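You operate a simulated robot arm through the tools that you are given. There is no shell and no other tool.

You run a simulated two-armed robot. Do the job below in one go: nothing can be reset, and whatever is moved stays where it is left.

Task
Open all three tally bays: pink stack in 1, yellow in 2, white in 3.

It is judged by the outcome, as a careful person would: the job done as asked, and still so three seconds after it is handed in. It fails if anything else is knocked over, pushed out of place, dropped, spilled or broken.

Robot
Two 7-joint arms with fingered hands on one trunk that stands fixed in place. Base frame: the origin is at the foot of the trunk, x ahead of it, y to its left, z up. Units: mm, rad, N and s.
The left shoulder is at [60, 177, 900], the right one opposite. Payload 4 kg a hand.
The tool frame of a hand sits at the grasp point between the pads (the TCP): z along the fingers, y along the line on which they close. The tips reach 37 mm beyond it. Largest opening 124 mm; the body of the gripper starts 43 mm behind the TCP. The gripper is a hand of 3 fingers: y runs from the thumb to the fingers, the wrist lies at [-15, -108, -202] in the tool frame, and closing takes about 1.5 s.
Orientation is that of the tool frame in the base frame, as a unit quaternion [x, y, z, w]. With the fingers straight down and the wrist toward the robot, the tool's x, y and z point along [0, 1, 0], [1, 0, 0] and [0, 0, -1] of the base frame.

Tools
- The arms move only by the tool play_rows. It takes "left_moves", "right_moves" or both (then of equal length, played together; a hand with none holds still); each is a list that holds one entry, the list of rows, each a list of 6 numbers: the shift along the tool's x, y, z in units of 150 mm (1.0 is 150 mm), then the turn, a rotation vector about the tool's x, y, z in units of 60 degrees (1.0 is 60 degrees). In form: [[[tx, ty, tz, wx, wy, wz], ...]]. A call has 1 to 20 rows; each row is the pose to reach, as a shift and turn from the pose commanded when the call began, along the tool's axes at that moment. "left_claw" and "right_claw" are, for a hand that has rows, the closure in counts, from 0 (fully open) to 255 (shut), set as the call begins (left out, the last holds). A call with a number of a shift or a turn outside -1 to 1 is refused whole. Each row takes 0.2 s and may step no farther than 50 mm and 0.15 rad from the row before; otherwise, or with a gripper value out of range, the whole call is refused. A pose out of reach is approached as far as the arm can. The call stops where the force on the tool passes 40 N (or 10 N more than at its start, if that is more) or the arm is blocked; 0.2 s more then pass. The fingers move at their own pace (about 72 mm/s each) and stop on an object; they squeeze with about 23 N. The grip force told is the motor's: it shows also when the fingers shut on nothing. Time passes only in rows, and 0.2 s behind the last, so rows that repeat a pose let the fingers close. It gives the time, the measured TCP pose, the force on the tool (base axes), the opening and the grip force at its end, in the units of the frame above (readings bear some noise), with the torque about the TCP (base axes, N m) and any sound that the robot's microphone picked up, and new pictures: "pictures" is both (left out), scene, wrist or none (wrist: the cameras of the hands that moved).
- Cameras (640 x 400 px; columns grow to the right, rows downward): "scene" is now at [53.5, -28.6, 1547.5]; the picture's right is [-0.41, -0.91, 0.00], its down [-0.59, 0.26, -0.76] and it looks along [0.69, -0.31, -0.65] (base axes); focal length 369 px, centre (320, 200). "left" rides on the left gripper at [-64, -76, -137] in its tool frame; the picture's right is [-0.84, -0.26, 0.48], its down [0.48, -0.76, 0.43] and it looks along [0.25, 0.60, 0.76] (tool axes); focal length 256 px, centre (320, 200). "right" rides on the right gripper at [64, -76, -137] in its tool frame; the picture's right is [-0.84, 0.26, -0.48], its down [-0.48, -0.76, 0.43] and it looks along [-0.26, 0.60, 0.76] (tool axes); focal length 256 px, centre (320, 200). There is no depth. A picture from a camera that has moved, and an enlarged one, comes with that camera's place and axes in the base frame and with its lens. The place of the scene camera against the robot may be out by one fixed shift of up to 12 mm in any direction.
- raise_lower(by): slides the trunk up (or, below 0, down) by that many mm; the arms and the scene camera ride with it, the base frame stays. It gives what a move gives, with no picture.
- finger_targets(index, middle, thumb_bend, thumb_turn, hand): sets how far each is bent, from 0 (flat) to 1 (curled in); at 0.3 the hand is open as for a grip, at 0.7 the pads meet at the TCP. One left out holds its place. A second passes; each finger stops where it meets its share of the squeeze, and holds until it gets a number again. A gripper value or a shape takes the hand back. It gives what a move gives, with no picture; readings hold the bend of each and the force on the fingers (four entries, about 0 where the hand has none), thumb and palm. thumb_turn goes from beside the hand (0) to across from the fingers (1), as for a grip.
- set_grasp(shape, hand): the hand has 3 fingers and takes this shape, open, in about a second: jaw (thumb against the fingers, like two jaws); tri (thumb and two fingers); tip (a fingertip pinch); poke (one finger out to press); point (the index stretched); flat (the hand flat); cup (the hand cupped); fist (a fist). The gripper value then closes the fingers along that shape, each until it touches; the sizes above hold for jaw. It gives what a move gives, with no picture.
- head_to(pan, tilt): turns the head with the scene camera to pan (to the left, within 1.501 rad either way) and tilt (down, from -0.506 to 1.204), counted from straight ahead of the robot. It gives what a move gives, and a new picture of the scene camera.
- enlarge(camera, box): a new picture of the part [left, top, right, bottom] of that camera's present view, enlarged. No time passes.
- sign_off(): hands the job in; it is judged then, once.

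Nothing tells you positions but the pictures and the camera data. Unless the task says otherwise, let go and move clear before handing in.

The tools are called after ">>>" as a command line: name --argument value ..., lists and objects as JSON in quotes. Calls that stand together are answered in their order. play_rows: Moves the arms, as the interface text tells. Its arguments: {"type":"object","properties":{"left_moves":{"type":"array"},"left_claw":{"type":"number"},"right_moves":{"type":"array"},"right_claw":{"type":"number"},"pictures":{"type":"string","enum":["both","scene","wrist","none"]}},"required":[]} The other tools are called the same way: raise_lower (by) slides the trunk up or down; set_grasp (shape, hand) gives the hand a shape; finger_targets (index, middle, thumb_bend, thumb_turn, hand) moves the fingers one by one; head_to (pan, tilt) turns the head that bears the scene camera; enlarge (camera, box) takes an enlarged picture of a part of a camera's view; sign_off () hands the job in.

At the start:

```text
clock: 0.0
left_tcp_pos: [586.8, 57.9, 1114.5]
left_ee_rot: [0.707, 0.707, 0.0, 0.0]
left_contact_force: [0.4, 0.0, -0.1]
left_wrist_torque: [-0.01, -0.01, -0.03]
left_width: 123.8
left_finger_force: 0.1
left_shape: jaw
left_bend: [0.3, 0.3, 0.3, 0.98]
left_finger forces: [0.1, 0.1, 0.0, 0.1, 0.0, 0.0]
right_tcp_pos: [383.8, -396.5, 1100.1]
right_ee_rot: [0.708, 0.707, -0.001, -0.001]
right_contact_force: [0.0, -0.1, -0.5]
right_wrist_torque: [-0.05, -0.02, -0.01]
right_width: 123.9
right_finger_force: 0.0
right_shape: jaw
right_bend: [0.3, 0.3, 0.3, 0.98]
right_finger forces: [0.0, 0.0, 0.0, 0.0, 0.0, 0.0]
trunk travel left (down, up): [-425.0, 165.0]
head pan, tilt: [-0.419, 0.707]
```

scene: 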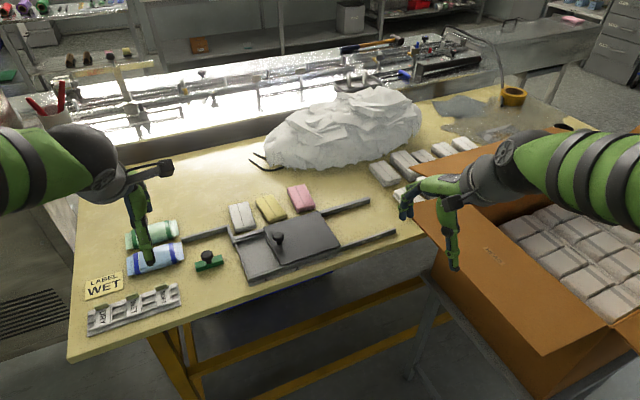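
right: 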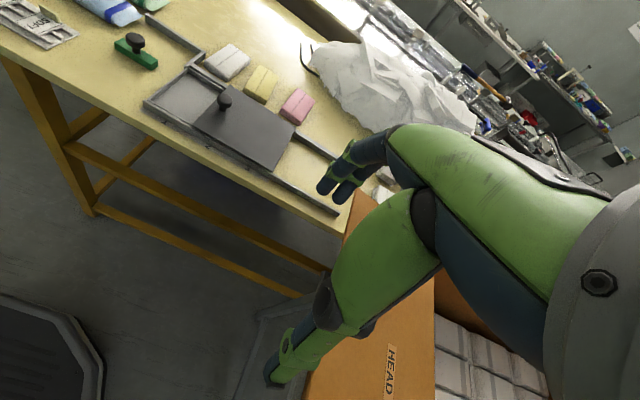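
left: 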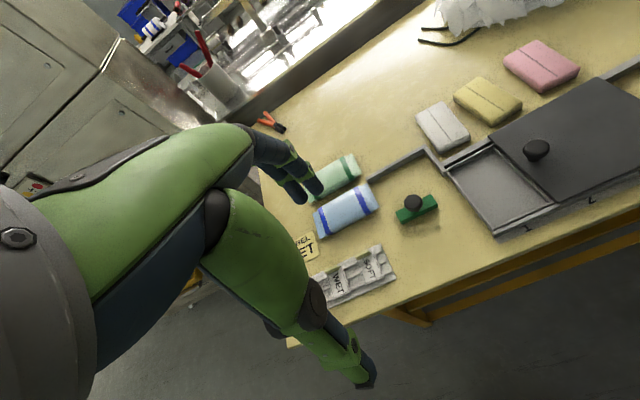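

I see a workbench with a tray that has a dark sliding lid with a black knob, three stacks (white, yellow, pink) behind it, and a green stamp-like object plus label tray to the left. I'll take enlarged views before moving anything.

>>> enlarge --camera "scene" --box '[200, 160, 420, 300]'

>>> enlarge --camera "scene" --box '[60, 200, 280, 340]'

>>> enlarge --camera "left" --box '[380, 20, 640, 260]'

>>> enlarge --camera "right" --box '[100, 0, 380, 220]'

```text
2.86 times, centred on (310, 230) of scene
camera zoom: at [53.5, -28.6, 1547.5], right [-0.41, -0.91, 0.0], down [-0.59, 0.26, -0.76], along [0.69, -0.31, -0.65], focal length 1054 px, centre (349, 114)
```

zoom: 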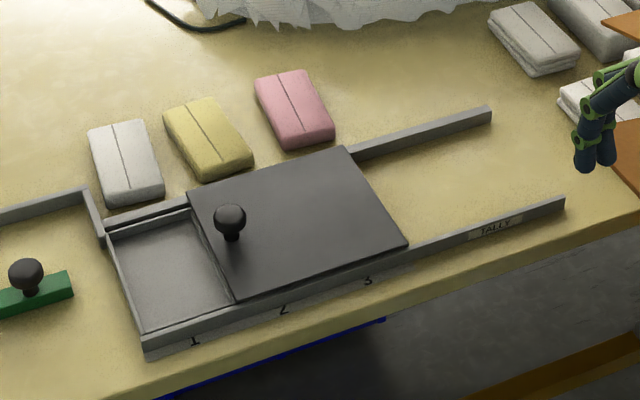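

```text
2.86 times, centred on (170, 270) of scene
camera zoom: at [53.5, -28.6, 1547.5], right [-0.41, -0.91, 0.0], down [-0.59, 0.26, -0.76], along [0.69, -0.31, -0.65], focal length 1054 px, centre (749, 0)
```

zoom: 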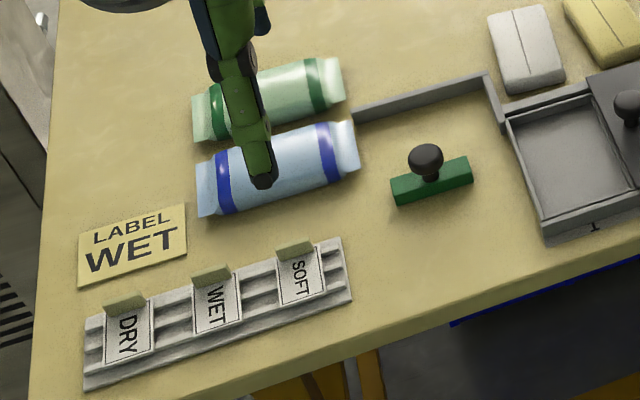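

```text
1.67 times, centred on (510, 140) of left
camera zoom: at [510.4, -6.4, 1250.4], right [-0.26, -0.84, -0.48], down [-0.76, 0.48, -0.43], along [0.6, 0.25, -0.76], focal length 427 px, centre (3, 300)
```

zoom: 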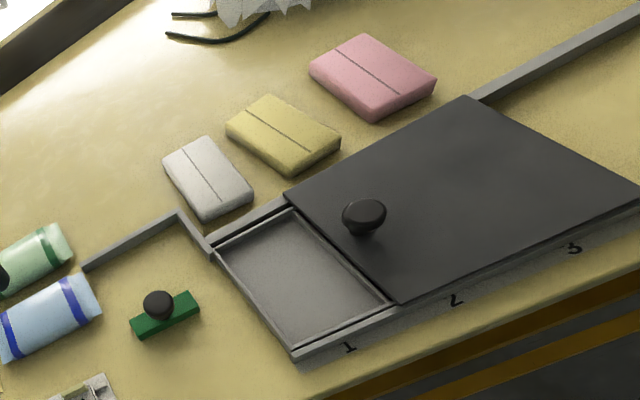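

```text
1.82 times, centred on (240, 110) of right
camera zoom: at [308.2, -333.3, 1236.5], right [0.26, -0.84, 0.48], down [-0.76, -0.48, -0.43], along [0.6, -0.26, -0.76], focal length 465 px, centre (466, 364)
```

zoom: 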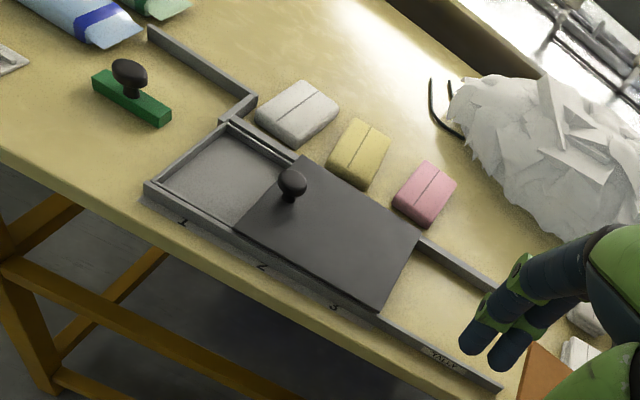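

The tray looks aligned with the base axes: roughly x 630–770, y −95 to −350, with empty rails running on to y −517 for the lid to slide along. I'll aim the head at it and look closer to refine positions.

>>> head_to --pan -0.3 --tilt 0.8

```text
clock: 0.7
left_tcp_pos: [586.8, 58.8, 1113.9]
left_ee_rot: [0.707, 0.707, 0.0, -0.001]
left_contact_force: [-1.0, 0.8, 0.8]
left_wrist_torque: [-0.02, 0.02, 0.01]
left_width: 123.7
left_finger_force: 0.0
left_shape: jaw
left_bend: [0.3, 0.3, 0.3, 0.98]
left_finger forces: [0.0, 0.0, 0.0, 0.0, 0.1, 0.0]
right_tcp_pos: [384.1, -396.3, 1100.6]
right_ee_rot: [0.707, 0.707, 0.0, 0.0]
right_contact_force: [0.0, 0.5, -0.1]
right_wrist_torque: [0.03, -0.01, 0.01]
right_width: 123.4
right_finger_force: 0.1
right_shape: jaw
right_bend: [0.3, 0.3, 0.3, 0.98]
right_finger forces: [0.0, 0.0, 0.0, 0.1, 0.0, 0.0]
trunk travel left (down, up): [-425.0, 165.0]
head pan, tilt: [-0.3, 0.799]
camera scene: at [53.3, -18.1, 1539.9], right [-0.3, -0.96, 0.0], down [-0.68, 0.21, -0.7], along [0.67, -0.21, -0.72], focal length 369 px, centre (320, 200)
```

scene: 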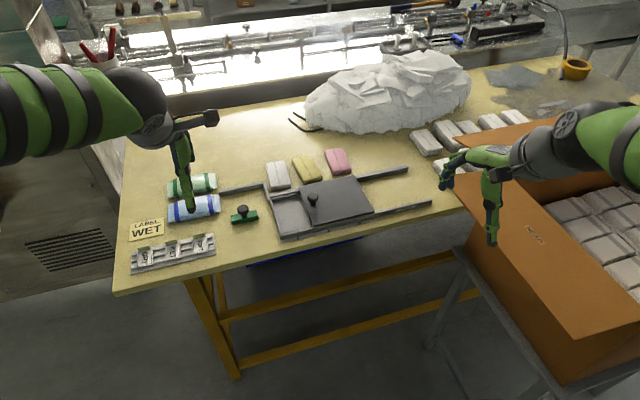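

>>> enlarge --camera "scene" --box '[210, 130, 338, 210]'

>>> enlarge --camera "scene" --box '[260, 130, 452, 250]'

>>> enlarge --camera "scene" --box '[260, 135, 388, 215]'

```text
5.00 times, centred on (274, 170) of scene
camera zoom: at [53.3, -18.1, 1539.9], right [-0.3, -0.96, 0.0], down [-0.68, 0.21, -0.7], along [0.67, -0.21, -0.72], focal length 1844 px, centre (550, 350)
```

zoom: 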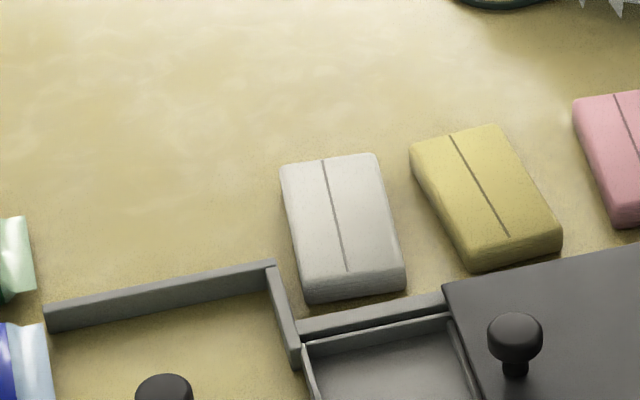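

```text
3.33 times, centred on (356, 190) of scene
camera zoom: at [53.3, -18.1, 1539.9], right [-0.3, -0.96, 0.0], down [-0.68, 0.21, -0.7], along [0.67, -0.21, -0.72], focal length 1229 px, centre (200, 233)
```

zoom: 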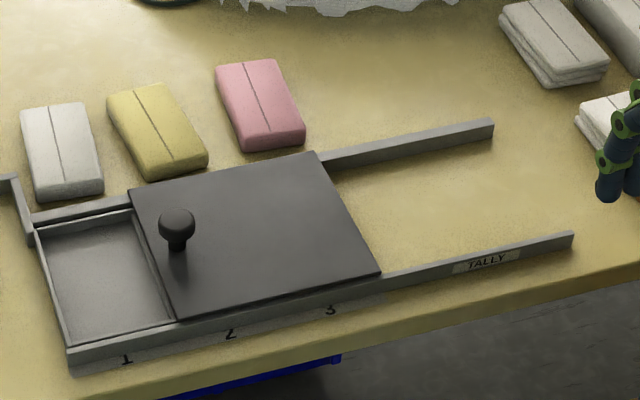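

```text
5.00 times, centred on (324, 175) of scene
camera zoom: at [53.3, -18.1, 1539.9], right [-0.3, -0.96, 0.0], down [-0.68, 0.21, -0.7], along [0.67, -0.21, -0.72], focal length 1844 px, centre (300, 325)
```

zoom: 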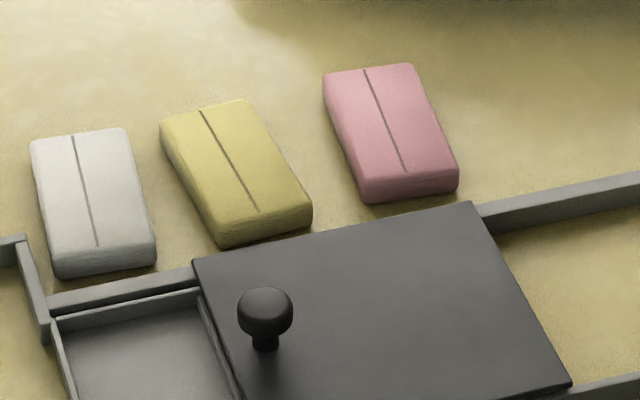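

Both views agree: the lid covers bays 2 and 3 and should slide about 170 mm to the right (−y) along the rails. I'll bring the right hand towards the tray at height for wrist-camera views, and move the left hand further left to clear the space.

>>> play_rows --right_moves '[[[0.18, 0.2, 0.05, 0, 0, 0], [0.36, 0.4, 0.1, 0, 0, 0], [0.54, 0.6, 0.15, 0, 0, 0], [0.72, 0.8, 0.2, 0, 0, 0], [0.9, 1.0, 0.25, 0, 0, 0]]]' --left_moves '[[[0.2, 0, 0, 0, 0, 0], [0.4, 0, 0, 0, 0, 0], [0.6, 0, 0, 0, 0, 0], [0.8, 0, 0, 0, 0, 0], [1.0, 0, 0, 0, 0, 0]]]' --pictures "both"

```text
clock: 1.9
left_tcp_pos: [587.6, 208.8, 1112.9]
left_ee_rot: [0.707, 0.707, 0.0, 0.0]
left_contact_force: [0.9, -1.1, 0.5]
left_wrist_torque: [0.02, 0.0, 0.01]
left_width: 123.8
left_finger_force: 0.1
left_shape: jaw
left_bend: [0.3, 0.3, 0.3, 0.98]
left_finger forces: [0.0, 0.0, 0.1, 0.0, 0.1, 0.0]
right_tcp_pos: [534.4, -260.7, 1060.5]
right_ee_rot: [0.707, 0.707, 0.0, 0.0]
right_contact_force: [0.2, -0.3, -0.7]
right_wrist_torque: [0.02, 0.04, 0.01]
right_width: 123.7
right_finger_force: 0.1
right_shape: jaw
right_bend: [0.3, 0.3, 0.3, 0.98]
right_finger forces: [0.0, 0.0, 0.0, 0.0, 0.0, 0.0]
trunk travel left (down, up): [-425.0, 165.0]
head pan, tilt: [-0.3, 0.799]
camera scene: at [54.0, -17.7, 1539.9], right [-0.3, -0.96, 0.0], down [-0.69, 0.21, -0.7], along [0.67, -0.21, -0.72], focal length 369 px, centre (320, 200)
camera right: at [459.2, -197.9, 1198.0], right [0.26, -0.84, 0.48], down [-0.76, -0.48, -0.43], along [0.6, -0.25, -0.76], focal length 256 px, centre (320, 200)
camera left: at [511.1, 143.9, 1250.5], right [-0.26, -0.84, -0.48], down [-0.76, 0.48, -0.43], along [0.6, 0.25, -0.76], focal length 256 px, centre (320, 200)
```

scene: 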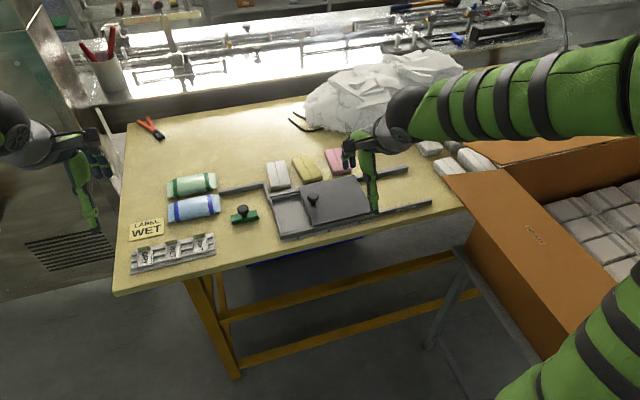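
right: 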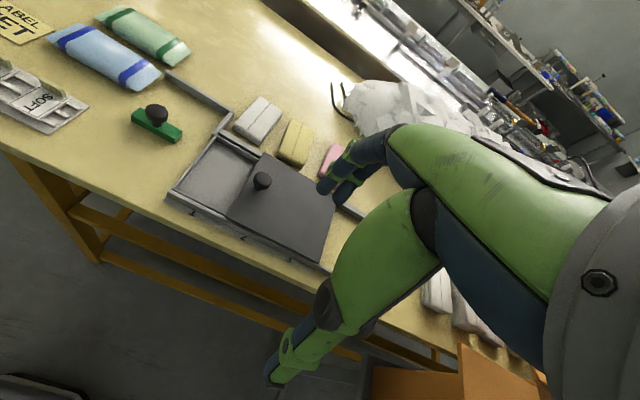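
left: 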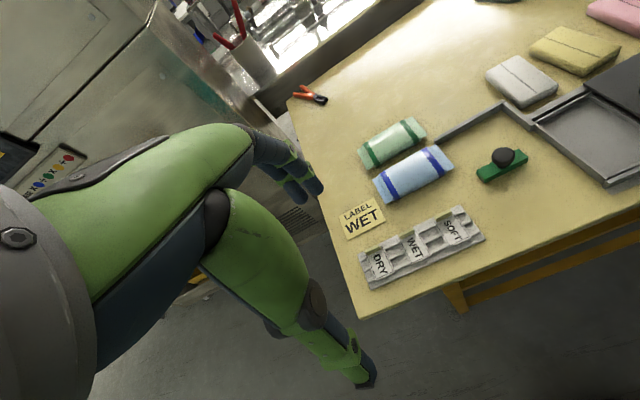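

The right hand is now nearer the tray and nothing is close to it. I'll enlarge the wrist and scene views to triangulate the knob, tray and stacks.

>>> enlarge --camera "right" --box '[160, 90, 352, 210]'

>>> enlarge --camera "right" --box '[160, 160, 352, 280]'

```text
3.33 times, centred on (256, 150) of right
camera zoom: at [459.2, -197.9, 1198.0], right [0.26, -0.84, 0.48], down [-0.76, -0.48, -0.43], along [0.6, -0.25, -0.76], focal length 853 px, centre (533, 367)
```

zoom: 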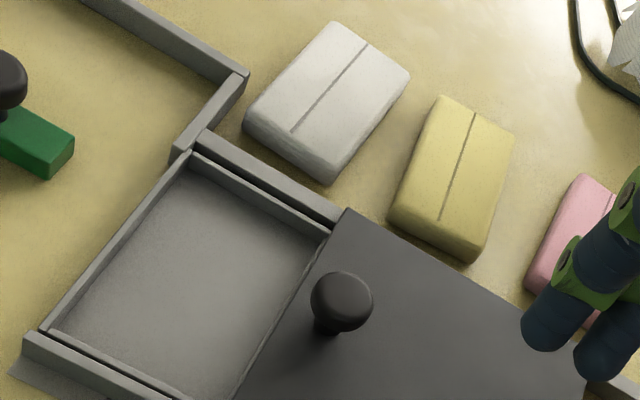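

```text
3.33 times, centred on (256, 220) of right
camera zoom: at [459.2, -197.9, 1198.0], right [0.26, -0.84, 0.48], down [-0.76, -0.48, -0.43], along [0.6, -0.25, -0.76], focal length 853 px, centre (533, 133)
```

zoom: 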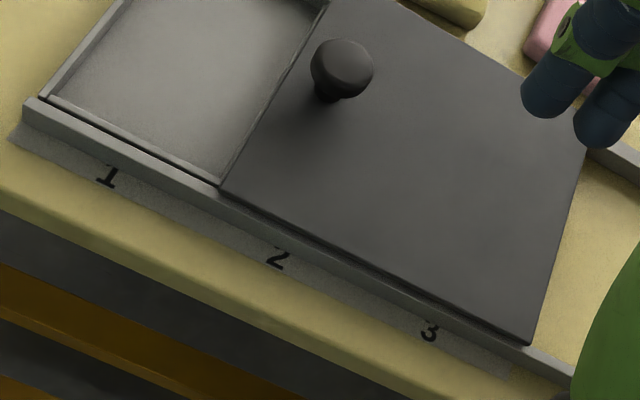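

From two wrist views the knob centre is near (714, −209, 846) and the tray rim near z 819, with stacks about 100×55 mm lying lengthwise along x. I'll take another wrist view from lower and further left to pin down heights.

>>> play_rows --right_moves '[[[0.25, 0.05, 0.12, 0, 0, 0], [0.5, 0.1, 0.24, 0, 0, 0], [0.75, 0.15, 0.36, 0, 0, 0], [0.9, 0.2, 0.48, 0, 0, 0], [0.9, 0.2, 0.48, 0, 0, 0]]]' --pictures "wrist"

```text
clock: 3.1
left_tcp_pos: [588.2, 209.0, 1114.4]
left_ee_rot: [0.707, 0.707, 0.0, 0.0]
left_contact_force: [0.4, -0.1, 0.2]
left_wrist_torque: [0.03, 0.01, -0.01]
left_width: 123.7
left_finger_force: 0.2
left_shape: jaw
left_bend: [0.3, 0.3, 0.3, 0.98]
left_finger forces: [0.0, 0.0, 0.0, 0.0, 0.0, 0.0]
right_tcp_pos: [564.7, -127.6, 989.7]
right_ee_rot: [0.707, 0.707, 0.001, 0.0]
right_contact_force: [-0.5, 0.6, 0.3]
right_wrist_torque: [0.04, -0.02, -0.03]
right_width: 123.8
right_finger_force: 0.0
right_shape: jaw
right_bend: [0.3, 0.3, 0.3, 0.98]
right_finger forces: [0.0, 0.0, 0.1, 0.0, 0.1, 0.1]
trunk travel left (down, up): [-425.0, 165.0]
head pan, tilt: [-0.3, 0.799]
camera right: at [488.4, -64.1, 1126.0], right [0.26, -0.84, 0.48], down [-0.76, -0.48, -0.43], along [0.6, -0.26, -0.76], focal length 256 px, centre (320, 200)
```

right: 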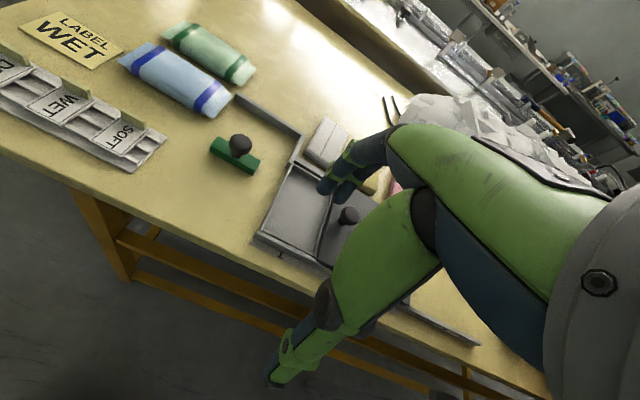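

>>> enlarge --camera "right" --box '[250, 100, 378, 180]'

>>> enlarge --camera "right" --box '[240, 160, 368, 240]'

>>> enlarge --camera "right" --box '[240, 200, 368, 280]'

```text
5.00 times, centred on (314, 140) of right
camera zoom: at [488.4, -64.1, 1126.0], right [0.26, -0.84, 0.48], down [-0.76, -0.48, -0.43], along [0.6, -0.26, -0.76], focal length 1280 px, centre (350, 500)
```

zoom: 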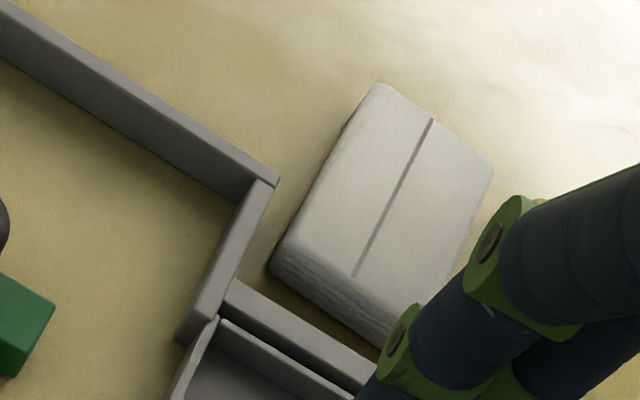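

```text
5.00 times, centred on (304, 200) of right
camera zoom: at [488.4, -64.1, 1126.0], right [0.26, -0.84, 0.48], down [-0.76, -0.48, -0.43], along [0.6, -0.26, -0.76], focal length 1280 px, centre (400, 200)
```

zoom: 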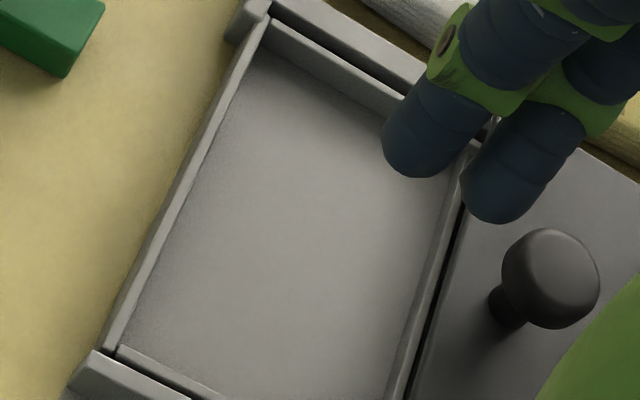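

```text
5.00 times, centred on (304, 240) of right
camera zoom: at [488.4, -64.1, 1126.0], right [0.26, -0.84, 0.48], down [-0.76, -0.48, -0.43], along [0.6, -0.26, -0.76], focal length 1280 px, centre (400, 0)
```

zoom: 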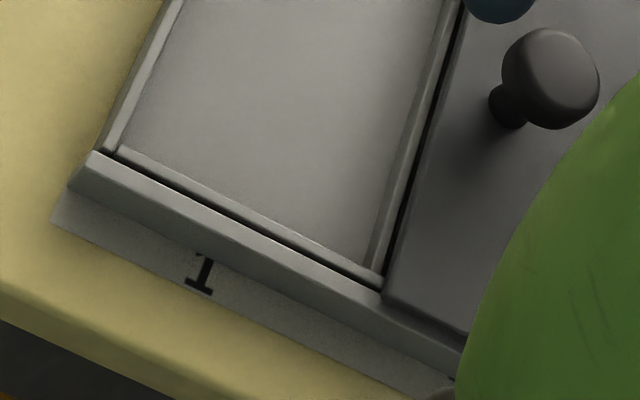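

The knob head is near (711, −209, 849) with radius about 14, the rim is near z 817, the table near z 800 and the stack tops near z 825. I'll close the right hand and bring it down to the left of the knob so it can push the lid right.

>>> play_rows --right_moves '[[[-0.03, 0.2, 0.1, 0, 0, 0], [-0.06, 0.4, 0.25, 0, 0, 0], [-0.09, 0.6, 0.4, 0, 0, 0], [-0.12, 0.8, 0.55, 0, 0, 0], [-0.15, 0.97, 0.7, 0, 0, 0], [-0.15, 0.97, 0.7, 0, 0, 0], [-0.15, 0.97, 0.7, 0, 0, 0], [-0.15, 0.97, 0.7, 0, 0, 0]]]' --right_claw 255 --pictures "both"

```text
clock: 4.9
left_tcp_pos: [588.4, 208.4, 1114.0]
left_ee_rot: [0.707, 0.707, 0.0, 0.0]
left_contact_force: [0.1, -0.6, 0.2]
left_wrist_torque: [0.02, 0.0, -0.03]
left_width: 123.7
left_finger_force: 0.1
left_shape: jaw
left_bend: [0.3, 0.3, 0.3, 0.98]
left_finger forces: [0.0, 0.0, 0.1, 0.0, 0.1, 0.1]
right_tcp_pos: [707.0, -148.3, 883.5]
right_ee_rot: [0.707, 0.707, 0.0, 0.0]
right_contact_force: [0.1, 0.0, -0.2]
right_wrist_torque: [-0.01, 0.02, 0.0]
right_width: 0.0
right_finger_force: 22.8
right_shape: jaw
right_bend: [0.7, 0.7, 0.71, 1.0]
right_finger forces: [0.0, 0.0, 0.0, 0.1, 0.0, 0.0]
trunk travel left (down, up): [-425.0, 165.0]
head pan, tilt: [-0.3, 0.799]
camera scene: at [53.5, -17.9, 1539.9], right [-0.3, -0.96, 0.0], down [-0.69, 0.21, -0.7], along [0.67, -0.21, -0.72], focal length 369 px, centre (320, 200)
camera right: at [632.8, -85.7, 1021.2], right [0.26, -0.84, 0.48], down [-0.76, -0.48, -0.43], along [0.6, -0.26, -0.76], focal length 256 px, centre (320, 200)
```

scene: 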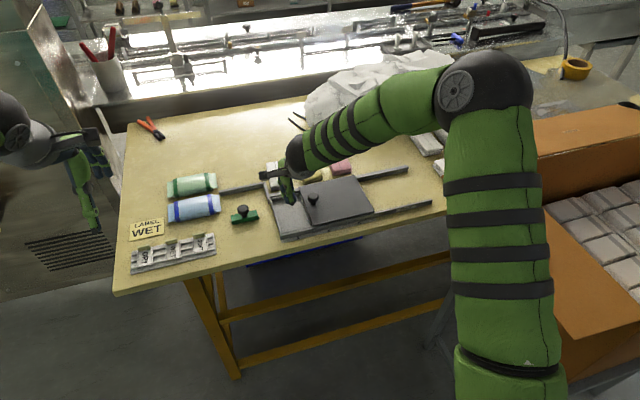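
right: 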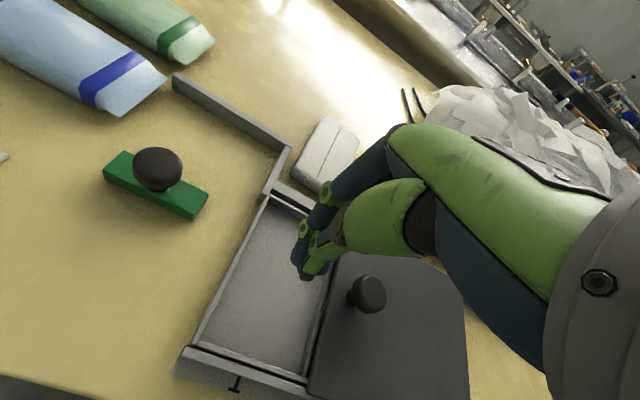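

The closed hand is now to the left of the knob. I'll zoom in to check its alignment before pushing.

>>> enlarge --camera "right" --box '[220, 200, 412, 320]'

>>> enlarge --camera "scene" --box '[240, 140, 368, 220]'

```text
3.33 times, centred on (316, 260) of right
camera zoom: at [632.8, -85.7, 1021.2], right [0.26, -0.84, 0.48], down [-0.76, -0.48, -0.43], along [0.6, -0.26, -0.76], focal length 853 px, centre (333, 0)
```

zoom: 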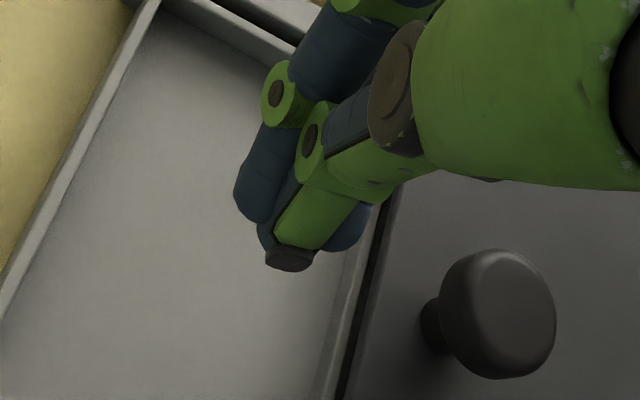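

```text
5.00 times, centred on (304, 180) of scene
camera zoom: at [53.5, -17.9, 1539.9], right [-0.3, -0.96, 0.0], down [-0.69, 0.21, -0.7], along [0.67, -0.21, -0.72], focal length 1844 px, centre (400, 300)
```

zoom: 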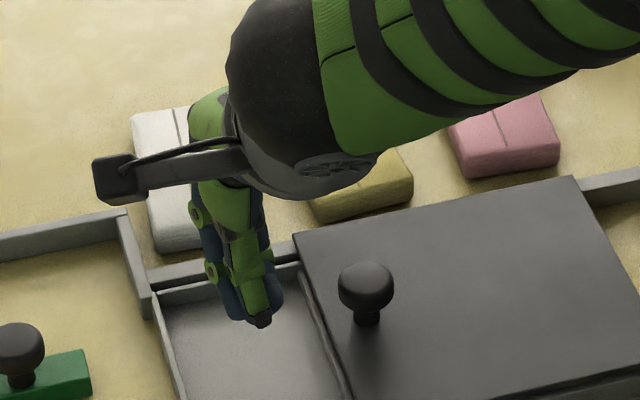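

The hand lines up with the knob in x. I'll lower 13 mm so the fingers meet the knob head and push slowly right for the first part of the travel.

>>> play_rows --right_moves '[[[0, 0.02, 0.09, 0, 0, 0], [-0.07, 0.02, 0.09, 0, 0, 0], [-0.14, 0.02, 0.09, 0, 0, 0], [-0.2, 0.02, 0.09, 0, 0, 0], [-0.26, 0.02, 0.09, 0, 0, 0], [-0.32, 0.02, 0.09, 0, 0, 0], [-0.38, 0.02, 0.09, 0, 0, 0], [-0.44, 0.02, 0.09, 0, 0, 0], [-0.5, 0.02, 0.09, 0, 0, 0], [-0.56, 0.02, 0.09, 0, 0, 0]]]' --pictures "both"

```text
clock: 7.1
left_tcp_pos: [587.7, 209.0, 1113.5]
left_ee_rot: [0.707, 0.707, 0.001, -0.001]
left_contact_force: [-0.9, 0.6, 0.1]
left_wrist_torque: [-0.05, 0.05, 0.0]
left_width: 123.7
left_finger_force: 0.1
left_shape: jaw
left_bend: [0.3, 0.3, 0.3, 0.98]
left_finger forces: [0.0, 0.2, 0.1, 0.0, 0.0, 0.0]
right_tcp_pos: [711.5, -233.6, 871.6]
right_ee_rot: [0.707, 0.707, 0.0, 0.0]
right_contact_force: [0.1, 1.0, 0.5]
right_wrist_torque: [0.0, -0.01, 0.01]
right_width: 0.0
right_finger_force: 22.5
right_shape: jaw
right_bend: [0.7, 0.7, 0.71, 1.0]
right_finger forces: [0.0, 0.1, 0.0, 0.0, 0.1, 0.1]
trunk travel left (down, up): [-425.0, 165.0]
head pan, tilt: [-0.3, 0.799]
camera scene: at [53.3, -18.0, 1539.9], right [-0.3, -0.96, 0.0], down [-0.68, 0.21, -0.7], along [0.67, -0.21, -0.72], focal length 369 px, centre (320, 200)
camera right: at [636.9, -170.0, 1008.1], right [0.26, -0.84, 0.48], down [-0.76, -0.48, -0.43], along [0.6, -0.26, -0.76], focal length 256 px, centre (320, 200)
```

scene: 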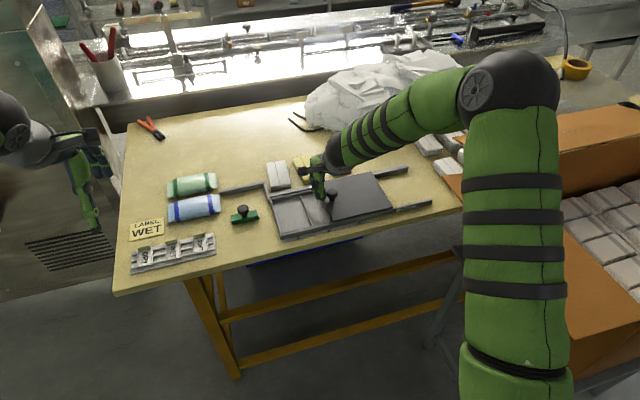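
right: 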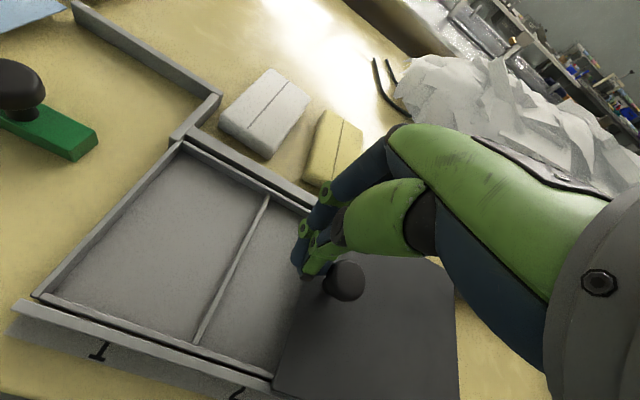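

The lid is sliding smoothly on its rails and bay 2 is starting to show. I'll keep pushing at the same pace to near the fully open position, then look.

>>> play_rows --right_moves '[[[-0.06, 0, 0, 0, 0, 0], [-0.12, 0, 0, 0, 0, 0], [-0.18, 0, 0, 0, 0, 0], [-0.24, 0, 0, 0, 0, 0], [-0.3, 0, 0, 0, 0, 0], [-0.36, 0, 0, 0, 0, 0], [-0.42, 0, 0, 0, 0, 0], [-0.48, 0, 0, 0, 0, 0], [-0.54, 0, 0, 0, 0, 0], [-0.6, 0, 0, 0, 0, 0], [-0.65, 0, 0, 0, 0, 0], [-0.69, 0, 0, 0, 0, 0]]]' --pictures "both"

```text
clock: 9.7
left_tcp_pos: [588.4, 208.9, 1113.8]
left_ee_rot: [0.707, 0.707, 0.0, 0.0]
left_contact_force: [1.0, 0.7, 0.0]
left_wrist_torque: [-0.02, -0.01, -0.01]
left_width: 123.7
left_finger_force: 0.0
left_shape: jaw
left_bend: [0.3, 0.3, 0.3, 0.98]
left_finger forces: [0.0, 0.0, 0.0, 0.1, 0.0, 0.0]
right_tcp_pos: [713.4, -336.5, 871.3]
right_ee_rot: [0.707, 0.707, 0.0, 0.001]
right_contact_force: [0.4, 0.5, 0.1]
right_wrist_torque: [0.01, 0.05, 0.0]
right_width: 0.2
right_finger_force: 22.7
right_shape: jaw
right_bend: [0.7, 0.7, 0.71, 1.0]
right_finger forces: [0.1, 0.0, 0.0, 0.0, 0.0, 0.0]
trunk travel left (down, up): [-425.0, 165.0]
head pan, tilt: [-0.3, 0.799]
camera scene: at [53.4, -18.0, 1539.9], right [-0.3, -0.96, 0.0], down [-0.68, 0.21, -0.7], along [0.67, -0.21, -0.72], focal length 369 px, centre (320, 200)
camera right: at [636.9, -273.7, 1008.2], right [0.26, -0.84, 0.48], down [-0.76, -0.48, -0.43], along [0.6, -0.26, -0.76], focal length 256 px, centre (320, 200)
```

scene: 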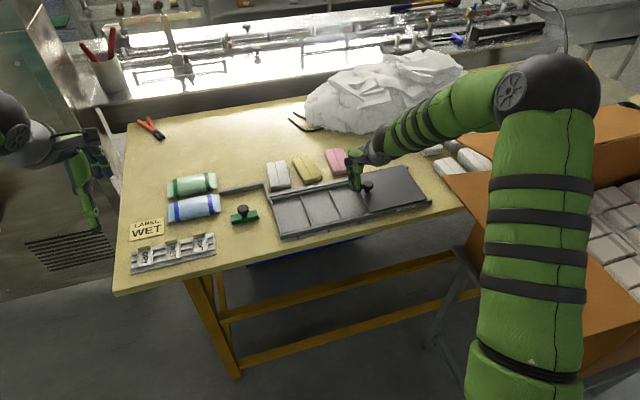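
right: 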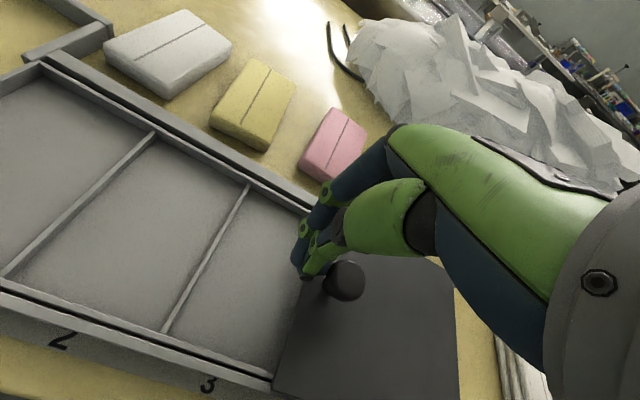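

Bays 1, 2 and most of 3 are uncovered. I'll zoom in to see how much further the lid has to go.

>>> enlarge --camera "scene" --box '[310, 150, 438, 230]'

>>> enlarge --camera "right" --box '[150, 150, 342, 270]'

>>> enlarge --camera "right" --box '[150, 240, 406, 400]'

```text
5.00 times, centred on (374, 190) of scene
camera zoom: at [53.4, -18.0, 1539.9], right [-0.3, -0.96, 0.0], down [-0.68, 0.21, -0.7], along [0.67, -0.21, -0.72], focal length 1844 px, centre (50, 250)
```

zoom: 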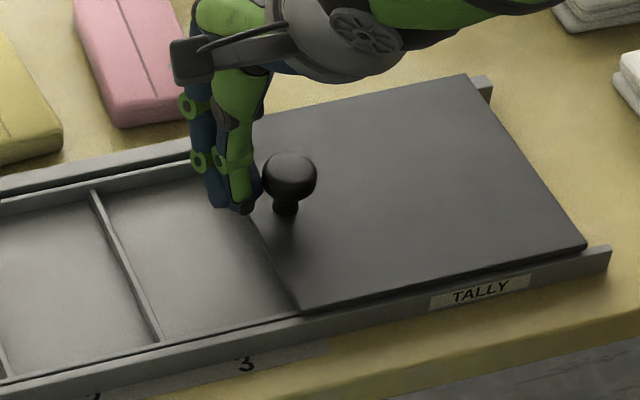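

```text
3.33 times, centred on (246, 210) of right
camera zoom: at [636.9, -273.7, 1008.2], right [0.26, -0.84, 0.48], down [-0.76, -0.48, -0.43], along [0.6, -0.26, -0.76], focal length 853 px, centre (567, 167)
```

zoom: 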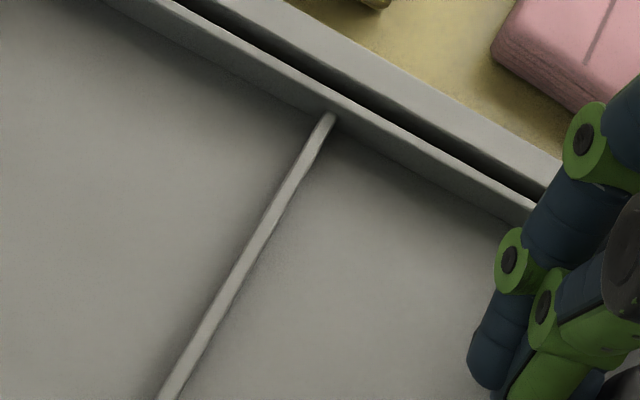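

```text
2.50 times, centred on (278, 320) of right
camera zoom: at [636.9, -273.7, 1008.2], right [0.26, -0.84, 0.48], down [-0.76, -0.48, -0.43], along [0.6, -0.26, -0.76], focal length 640 px, centre (425, -100)
```

zoom: 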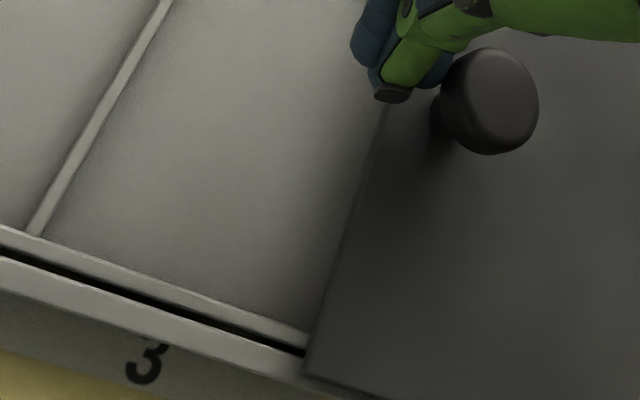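

About 14 mm of travel remains before the lid reaches the rail ends. I'll push that last bit slowly.

>>> play_rows --right_moves '[[[-0.03, 0, 0, 0, 0, 0], [-0.06, 0, 0, 0, 0, 0], [-0.085, 0, 0, 0, 0, 0], [-0.085, 0, 0, 0, 0, 0]]]' --pictures "none"

>>> enlarge --camera "scene" --box '[310, 150, 438, 230]'

>>> enlarge --camera "right" --box '[150, 240, 406, 400]'

```text
clock: 10.7
left_tcp_pos: [587.4, 208.1, 1114.6]
left_ee_rot: [0.707, 0.707, 0.0, -0.001]
left_contact_force: [0.7, -0.4, 0.5]
left_wrist_torque: [0.02, 0.03, 0.04]
left_width: 123.5
left_finger_force: 0.1
left_shape: jaw
left_bend: [0.3, 0.3, 0.3, 0.98]
left_finger forces: [0.1, 0.0, 0.0, 0.1, 0.1, 0.0]
right_tcp_pos: [713.0, -349.3, 870.5]
right_ee_rot: [0.707, 0.707, 0.0, 0.0]
right_contact_force: [0.1, 2.3, 0.5]
right_wrist_torque: [0.05, -0.02, 0.01]
right_width: 0.0
right_finger_force: 22.9
right_shape: jaw
right_bend: [0.7, 0.7, 0.71, 1.0]
right_finger forces: [0.0, 0.0, 0.1, 0.0, 0.1, 0.0]
trunk travel left (down, up): [-425.0, 165.0]
head pan, tilt: [-0.3, 0.799]
```

```text
5.00 times, centred on (374, 190) of scene
camera zoom: at [53.4, -17.9, 1539.9], right [-0.3, -0.96, 0.0], down [-0.69, 0.21, -0.7], along [0.67, -0.21, -0.72], focal length 1844 px, centre (50, 250)
```

zoom: 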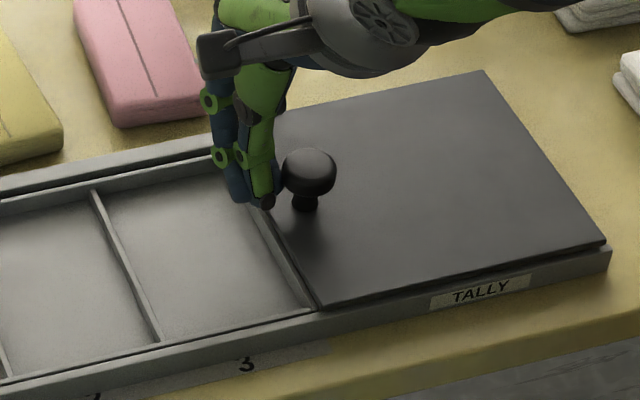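

```text
2.50 times, centred on (278, 320) of right
camera zoom: at [636.9, -286.0, 1008.5], right [0.26, -0.84, 0.48], down [-0.76, -0.48, -0.43], along [0.6, -0.26, -0.76], focal length 640 px, centre (425, -100)
```

zoom: 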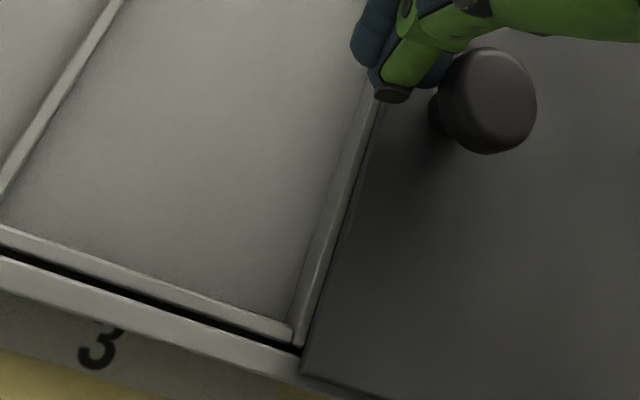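

The lid is fully open, with all of bay 3 and its right wall visible. I'll back off the knob, rise, and get a clear wrist view of the stacks.

>>> play_rows --right_moves '[[[0.07, 0, 0, 0, 0, 0], [0.07, 0, -0.2, 0, 0, 0], [0.0, -0.05, -0.45, 0, 0, 0], [-0.2, -0.1, -0.6, 0, 0, 0], [-0.33, -0.15, -0.67, 0, 0, 0], [-0.33, -0.15, -0.67, 0, 0, 0]]]' --pictures "both"

>>> enlarge --camera "right" --box '[140, 60, 396, 220]'

>>> enlarge --camera "scene" --box '[260, 135, 388, 215]'

```text
clock: 12.1
left_tcp_pos: [587.7, 209.0, 1114.8]
left_ee_rot: [0.707, 0.707, 0.0, 0.0]
left_contact_force: [0.3, -0.5, -0.3]
left_wrist_torque: [-0.02, 0.02, 0.01]
left_width: 123.7
left_finger_force: 0.1
left_shape: jaw
left_bend: [0.3, 0.3, 0.3, 0.98]
left_finger forces: [0.0, 0.0, 0.0, 0.0, 0.1, 0.0]
right_tcp_pos: [690.5, -396.8, 971.6]
right_ee_rot: [0.707, 0.708, 0.0, 0.0]
right_contact_force: [0.3, 0.1, -0.4]
right_wrist_torque: [0.0, -0.01, 0.02]
right_width: 0.2
right_finger_force: 23.5
right_shape: jaw
right_bend: [0.7, 0.7, 0.71, 1.0]
right_finger forces: [0.0, 0.1, 0.0, 0.0, 0.0, 0.0]
trunk travel left (down, up): [-425.0, 165.0]
head pan, tilt: [-0.3, 0.799]
camera scene: at [53.5, -17.9, 1539.9], right [-0.3, -0.96, 0.0], down [-0.69, 0.21, -0.7], along [0.67, -0.21, -0.72], focal length 369 px, centre (320, 200)
camera right: at [614.4, -334.3, 1109.0], right [0.26, -0.84, 0.48], down [-0.76, -0.48, -0.43], along [0.6, -0.25, -0.76], focal length 256 px, centre (320, 200)
```

scene: 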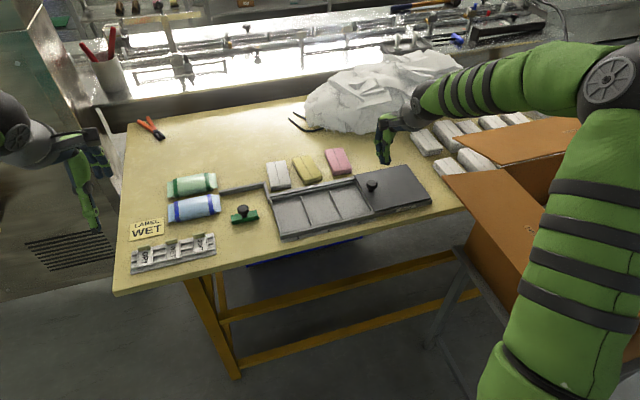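
right: 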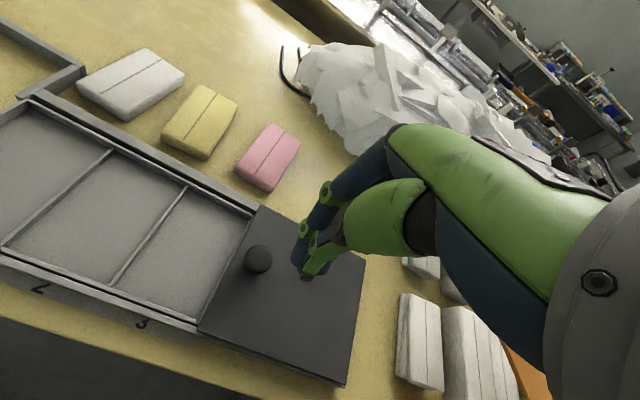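

```text
2.50 times, centred on (268, 140) of right
camera zoom: at [614.4, -334.3, 1109.0], right [0.26, -0.84, 0.48], down [-0.76, -0.48, -0.43], along [0.6, -0.25, -0.76], focal length 640 px, centre (450, 350)
```

zoom: 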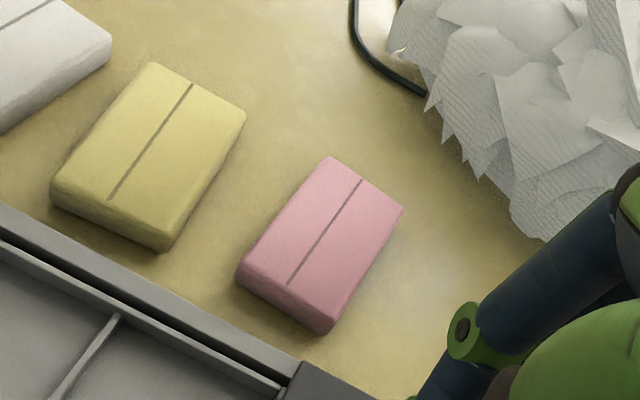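

```text
5.00 times, centred on (324, 175) of scene
camera zoom: at [53.5, -17.9, 1539.9], right [-0.3, -0.96, 0.0], down [-0.69, 0.21, -0.7], along [0.67, -0.21, -0.72], focal length 1844 px, centre (300, 325)
```

zoom: 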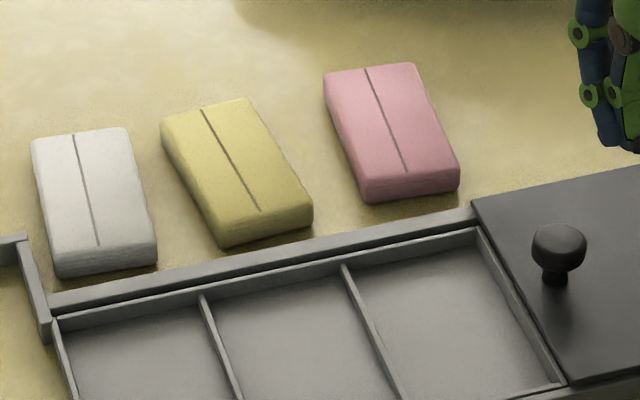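

All three bays are clearly open, and I now have the stacks: pink centre ≈ (871, −336) at −0.07 rad, yellow ≈ (864, −235) at +0.09, white ≈ (864, −146) at about −0.08. Next I'll open the hand and move above the pink stack.

>>> play_rows --right_moves '[[[0.08, 0.2, 0.03, 0, 0, 0.015], [0.16, 0.4, 0.06, 0, 0, 0.03], [0.24, 0.6, 0.09, 0, 0, 0.045], [0.32, 0.8, 0.12, 0, 0, 0.06], [0.4, 1.0, 0.15, 0, 0, 0.067], [0.4, 1.0, 0.15, 0, 0, 0.067], [0.4, 1.0, 0.15, 0, 0, 0.067]]]' --right_claw 0 --pictures "none"

```text
clock: 13.7
left_tcp_pos: [586.9, 209.3, 1115.1]
left_ee_rot: [0.707, 0.707, 0.0, 0.0]
left_contact_force: [0.1, 0.5, 0.1]
left_wrist_torque: [0.02, -0.03, -0.01]
left_width: 123.7
left_finger_force: 0.1
left_shape: jaw
left_bend: [0.3, 0.3, 0.3, 0.98]
left_finger forces: [0.1, 0.1, 0.1, 0.1, 0.1, 0.0]
right_tcp_pos: [840.9, -338.5, 950.0]
right_ee_rot: [0.731, 0.682, -0.001, 0.0]
right_contact_force: [-0.3, 0.1, 0.0]
right_wrist_torque: [0.0, 0.01, 0.01]
right_width: 123.8
right_finger_force: 0.0
right_shape: jaw
right_bend: [0.3, 0.3, 0.3, 0.98]
right_finger forces: [0.0, 0.0, 0.1, 0.1, 0.1, 0.0]
trunk travel left (down, up): [-425.0, 165.0]
head pan, tilt: [-0.3, 0.799]
```

The hand is turned to match the pink stack. I'll centre over it and lower part way to check the fingers straddle it.

>>> play_rows --right_moves '[[[0.016, 0.1, 0.12, 0, 0, 0], [0.031, 0.2, 0.25, 0, 0, 0], [0.031, 0.2, 0.37, 0, 0, 0], [0.031, 0.2, 0.4, 0, 0, 0], [0.031, 0.2, 0.4, 0, 0, 0]]]' --pictures "both"

>>> enlarge --camera "scene" --box '[280, 120, 408, 200]'

>>> enlarge --camera "right" --box '[200, 140, 456, 300]'

```text
clock: 14.9
left_tcp_pos: [588.3, 208.4, 1114.0]
left_ee_rot: [0.707, 0.707, 0.0, 0.001]
left_contact_force: [0.5, 0.0, 0.4]
left_wrist_torque: [-0.01, 0.05, 0.0]
left_width: 123.5
left_finger_force: 0.2
left_shape: jaw
left_bend: [0.3, 0.3, 0.3, 0.98]
left_finger forces: [0.0, 0.0, 0.0, 0.2, 0.1, 0.0]
right_tcp_pos: [869.8, -335.1, 888.1]
right_ee_rot: [0.731, 0.682, 0.0, 0.0]
right_contact_force: [-0.4, 0.3, -0.1]
right_wrist_torque: [0.0, -0.01, 0.0]
right_width: 123.8
right_finger_force: 0.1
right_shape: jaw
right_bend: [0.3, 0.3, 0.3, 0.98]
right_finger forces: [0.0, 0.1, 0.0, 0.0, 0.1, 0.1]
trunk travel left (down, up): [-425.0, 165.0]
head pan, tilt: [-0.3, 0.799]
camera scene: at [53.4, -18.0, 1539.9], right [-0.3, -0.96, 0.0], down [-0.69, 0.21, -0.7], along [0.67, -0.21, -0.72], focal length 369 px, centre (320, 200)
camera right: at [799.2, -267.7, 1026.2], right [0.2, -0.85, 0.48], down [-0.79, -0.43, -0.43], along [0.58, -0.3, -0.76], focal length 256 px, centre (320, 200)
```

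scene: 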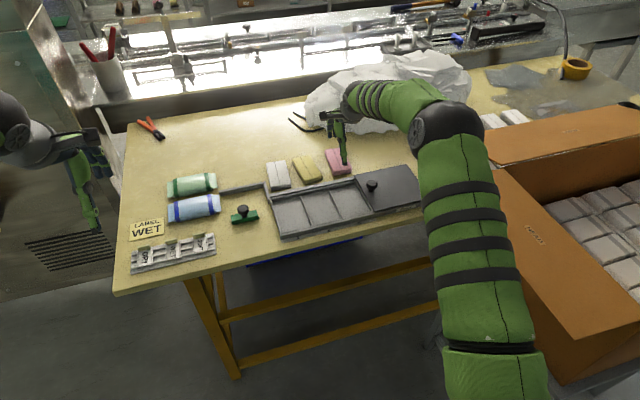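
right: 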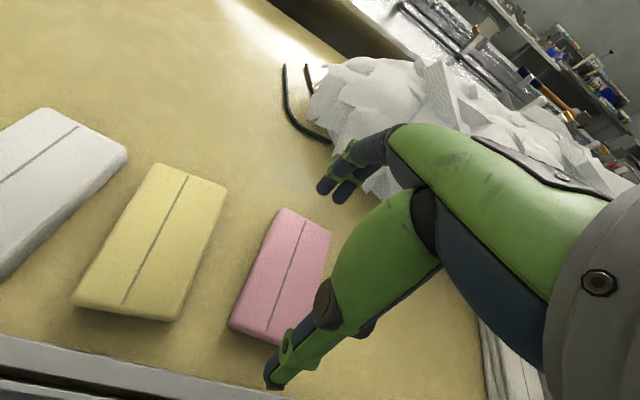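

```text
5.00 times, centred on (344, 160) of scene
camera zoom: at [53.4, -18.0, 1539.9], right [-0.3, -0.96, 0.0], down [-0.69, 0.21, -0.7], along [0.67, -0.21, -0.72], focal length 1844 px, centre (200, 400)
```

zoom: 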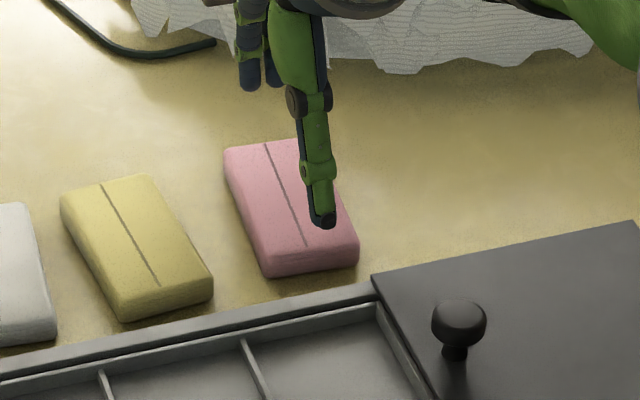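

```text
2.50 times, centred on (328, 220) of right
camera zoom: at [799.2, -267.7, 1026.2], right [0.2, -0.85, 0.48], down [-0.79, -0.43, -0.43], along [0.58, -0.3, -0.76], focal length 640 px, centre (300, 150)
```

zoom: 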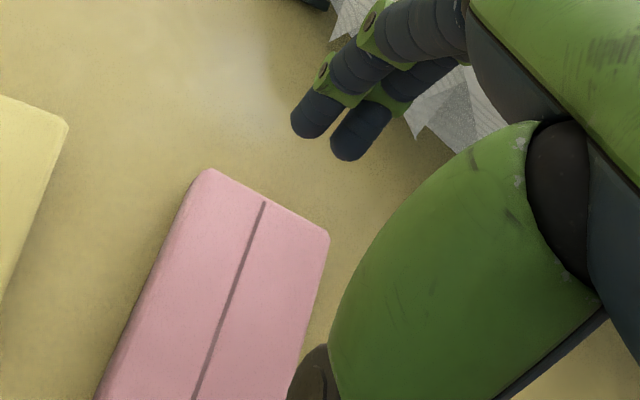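

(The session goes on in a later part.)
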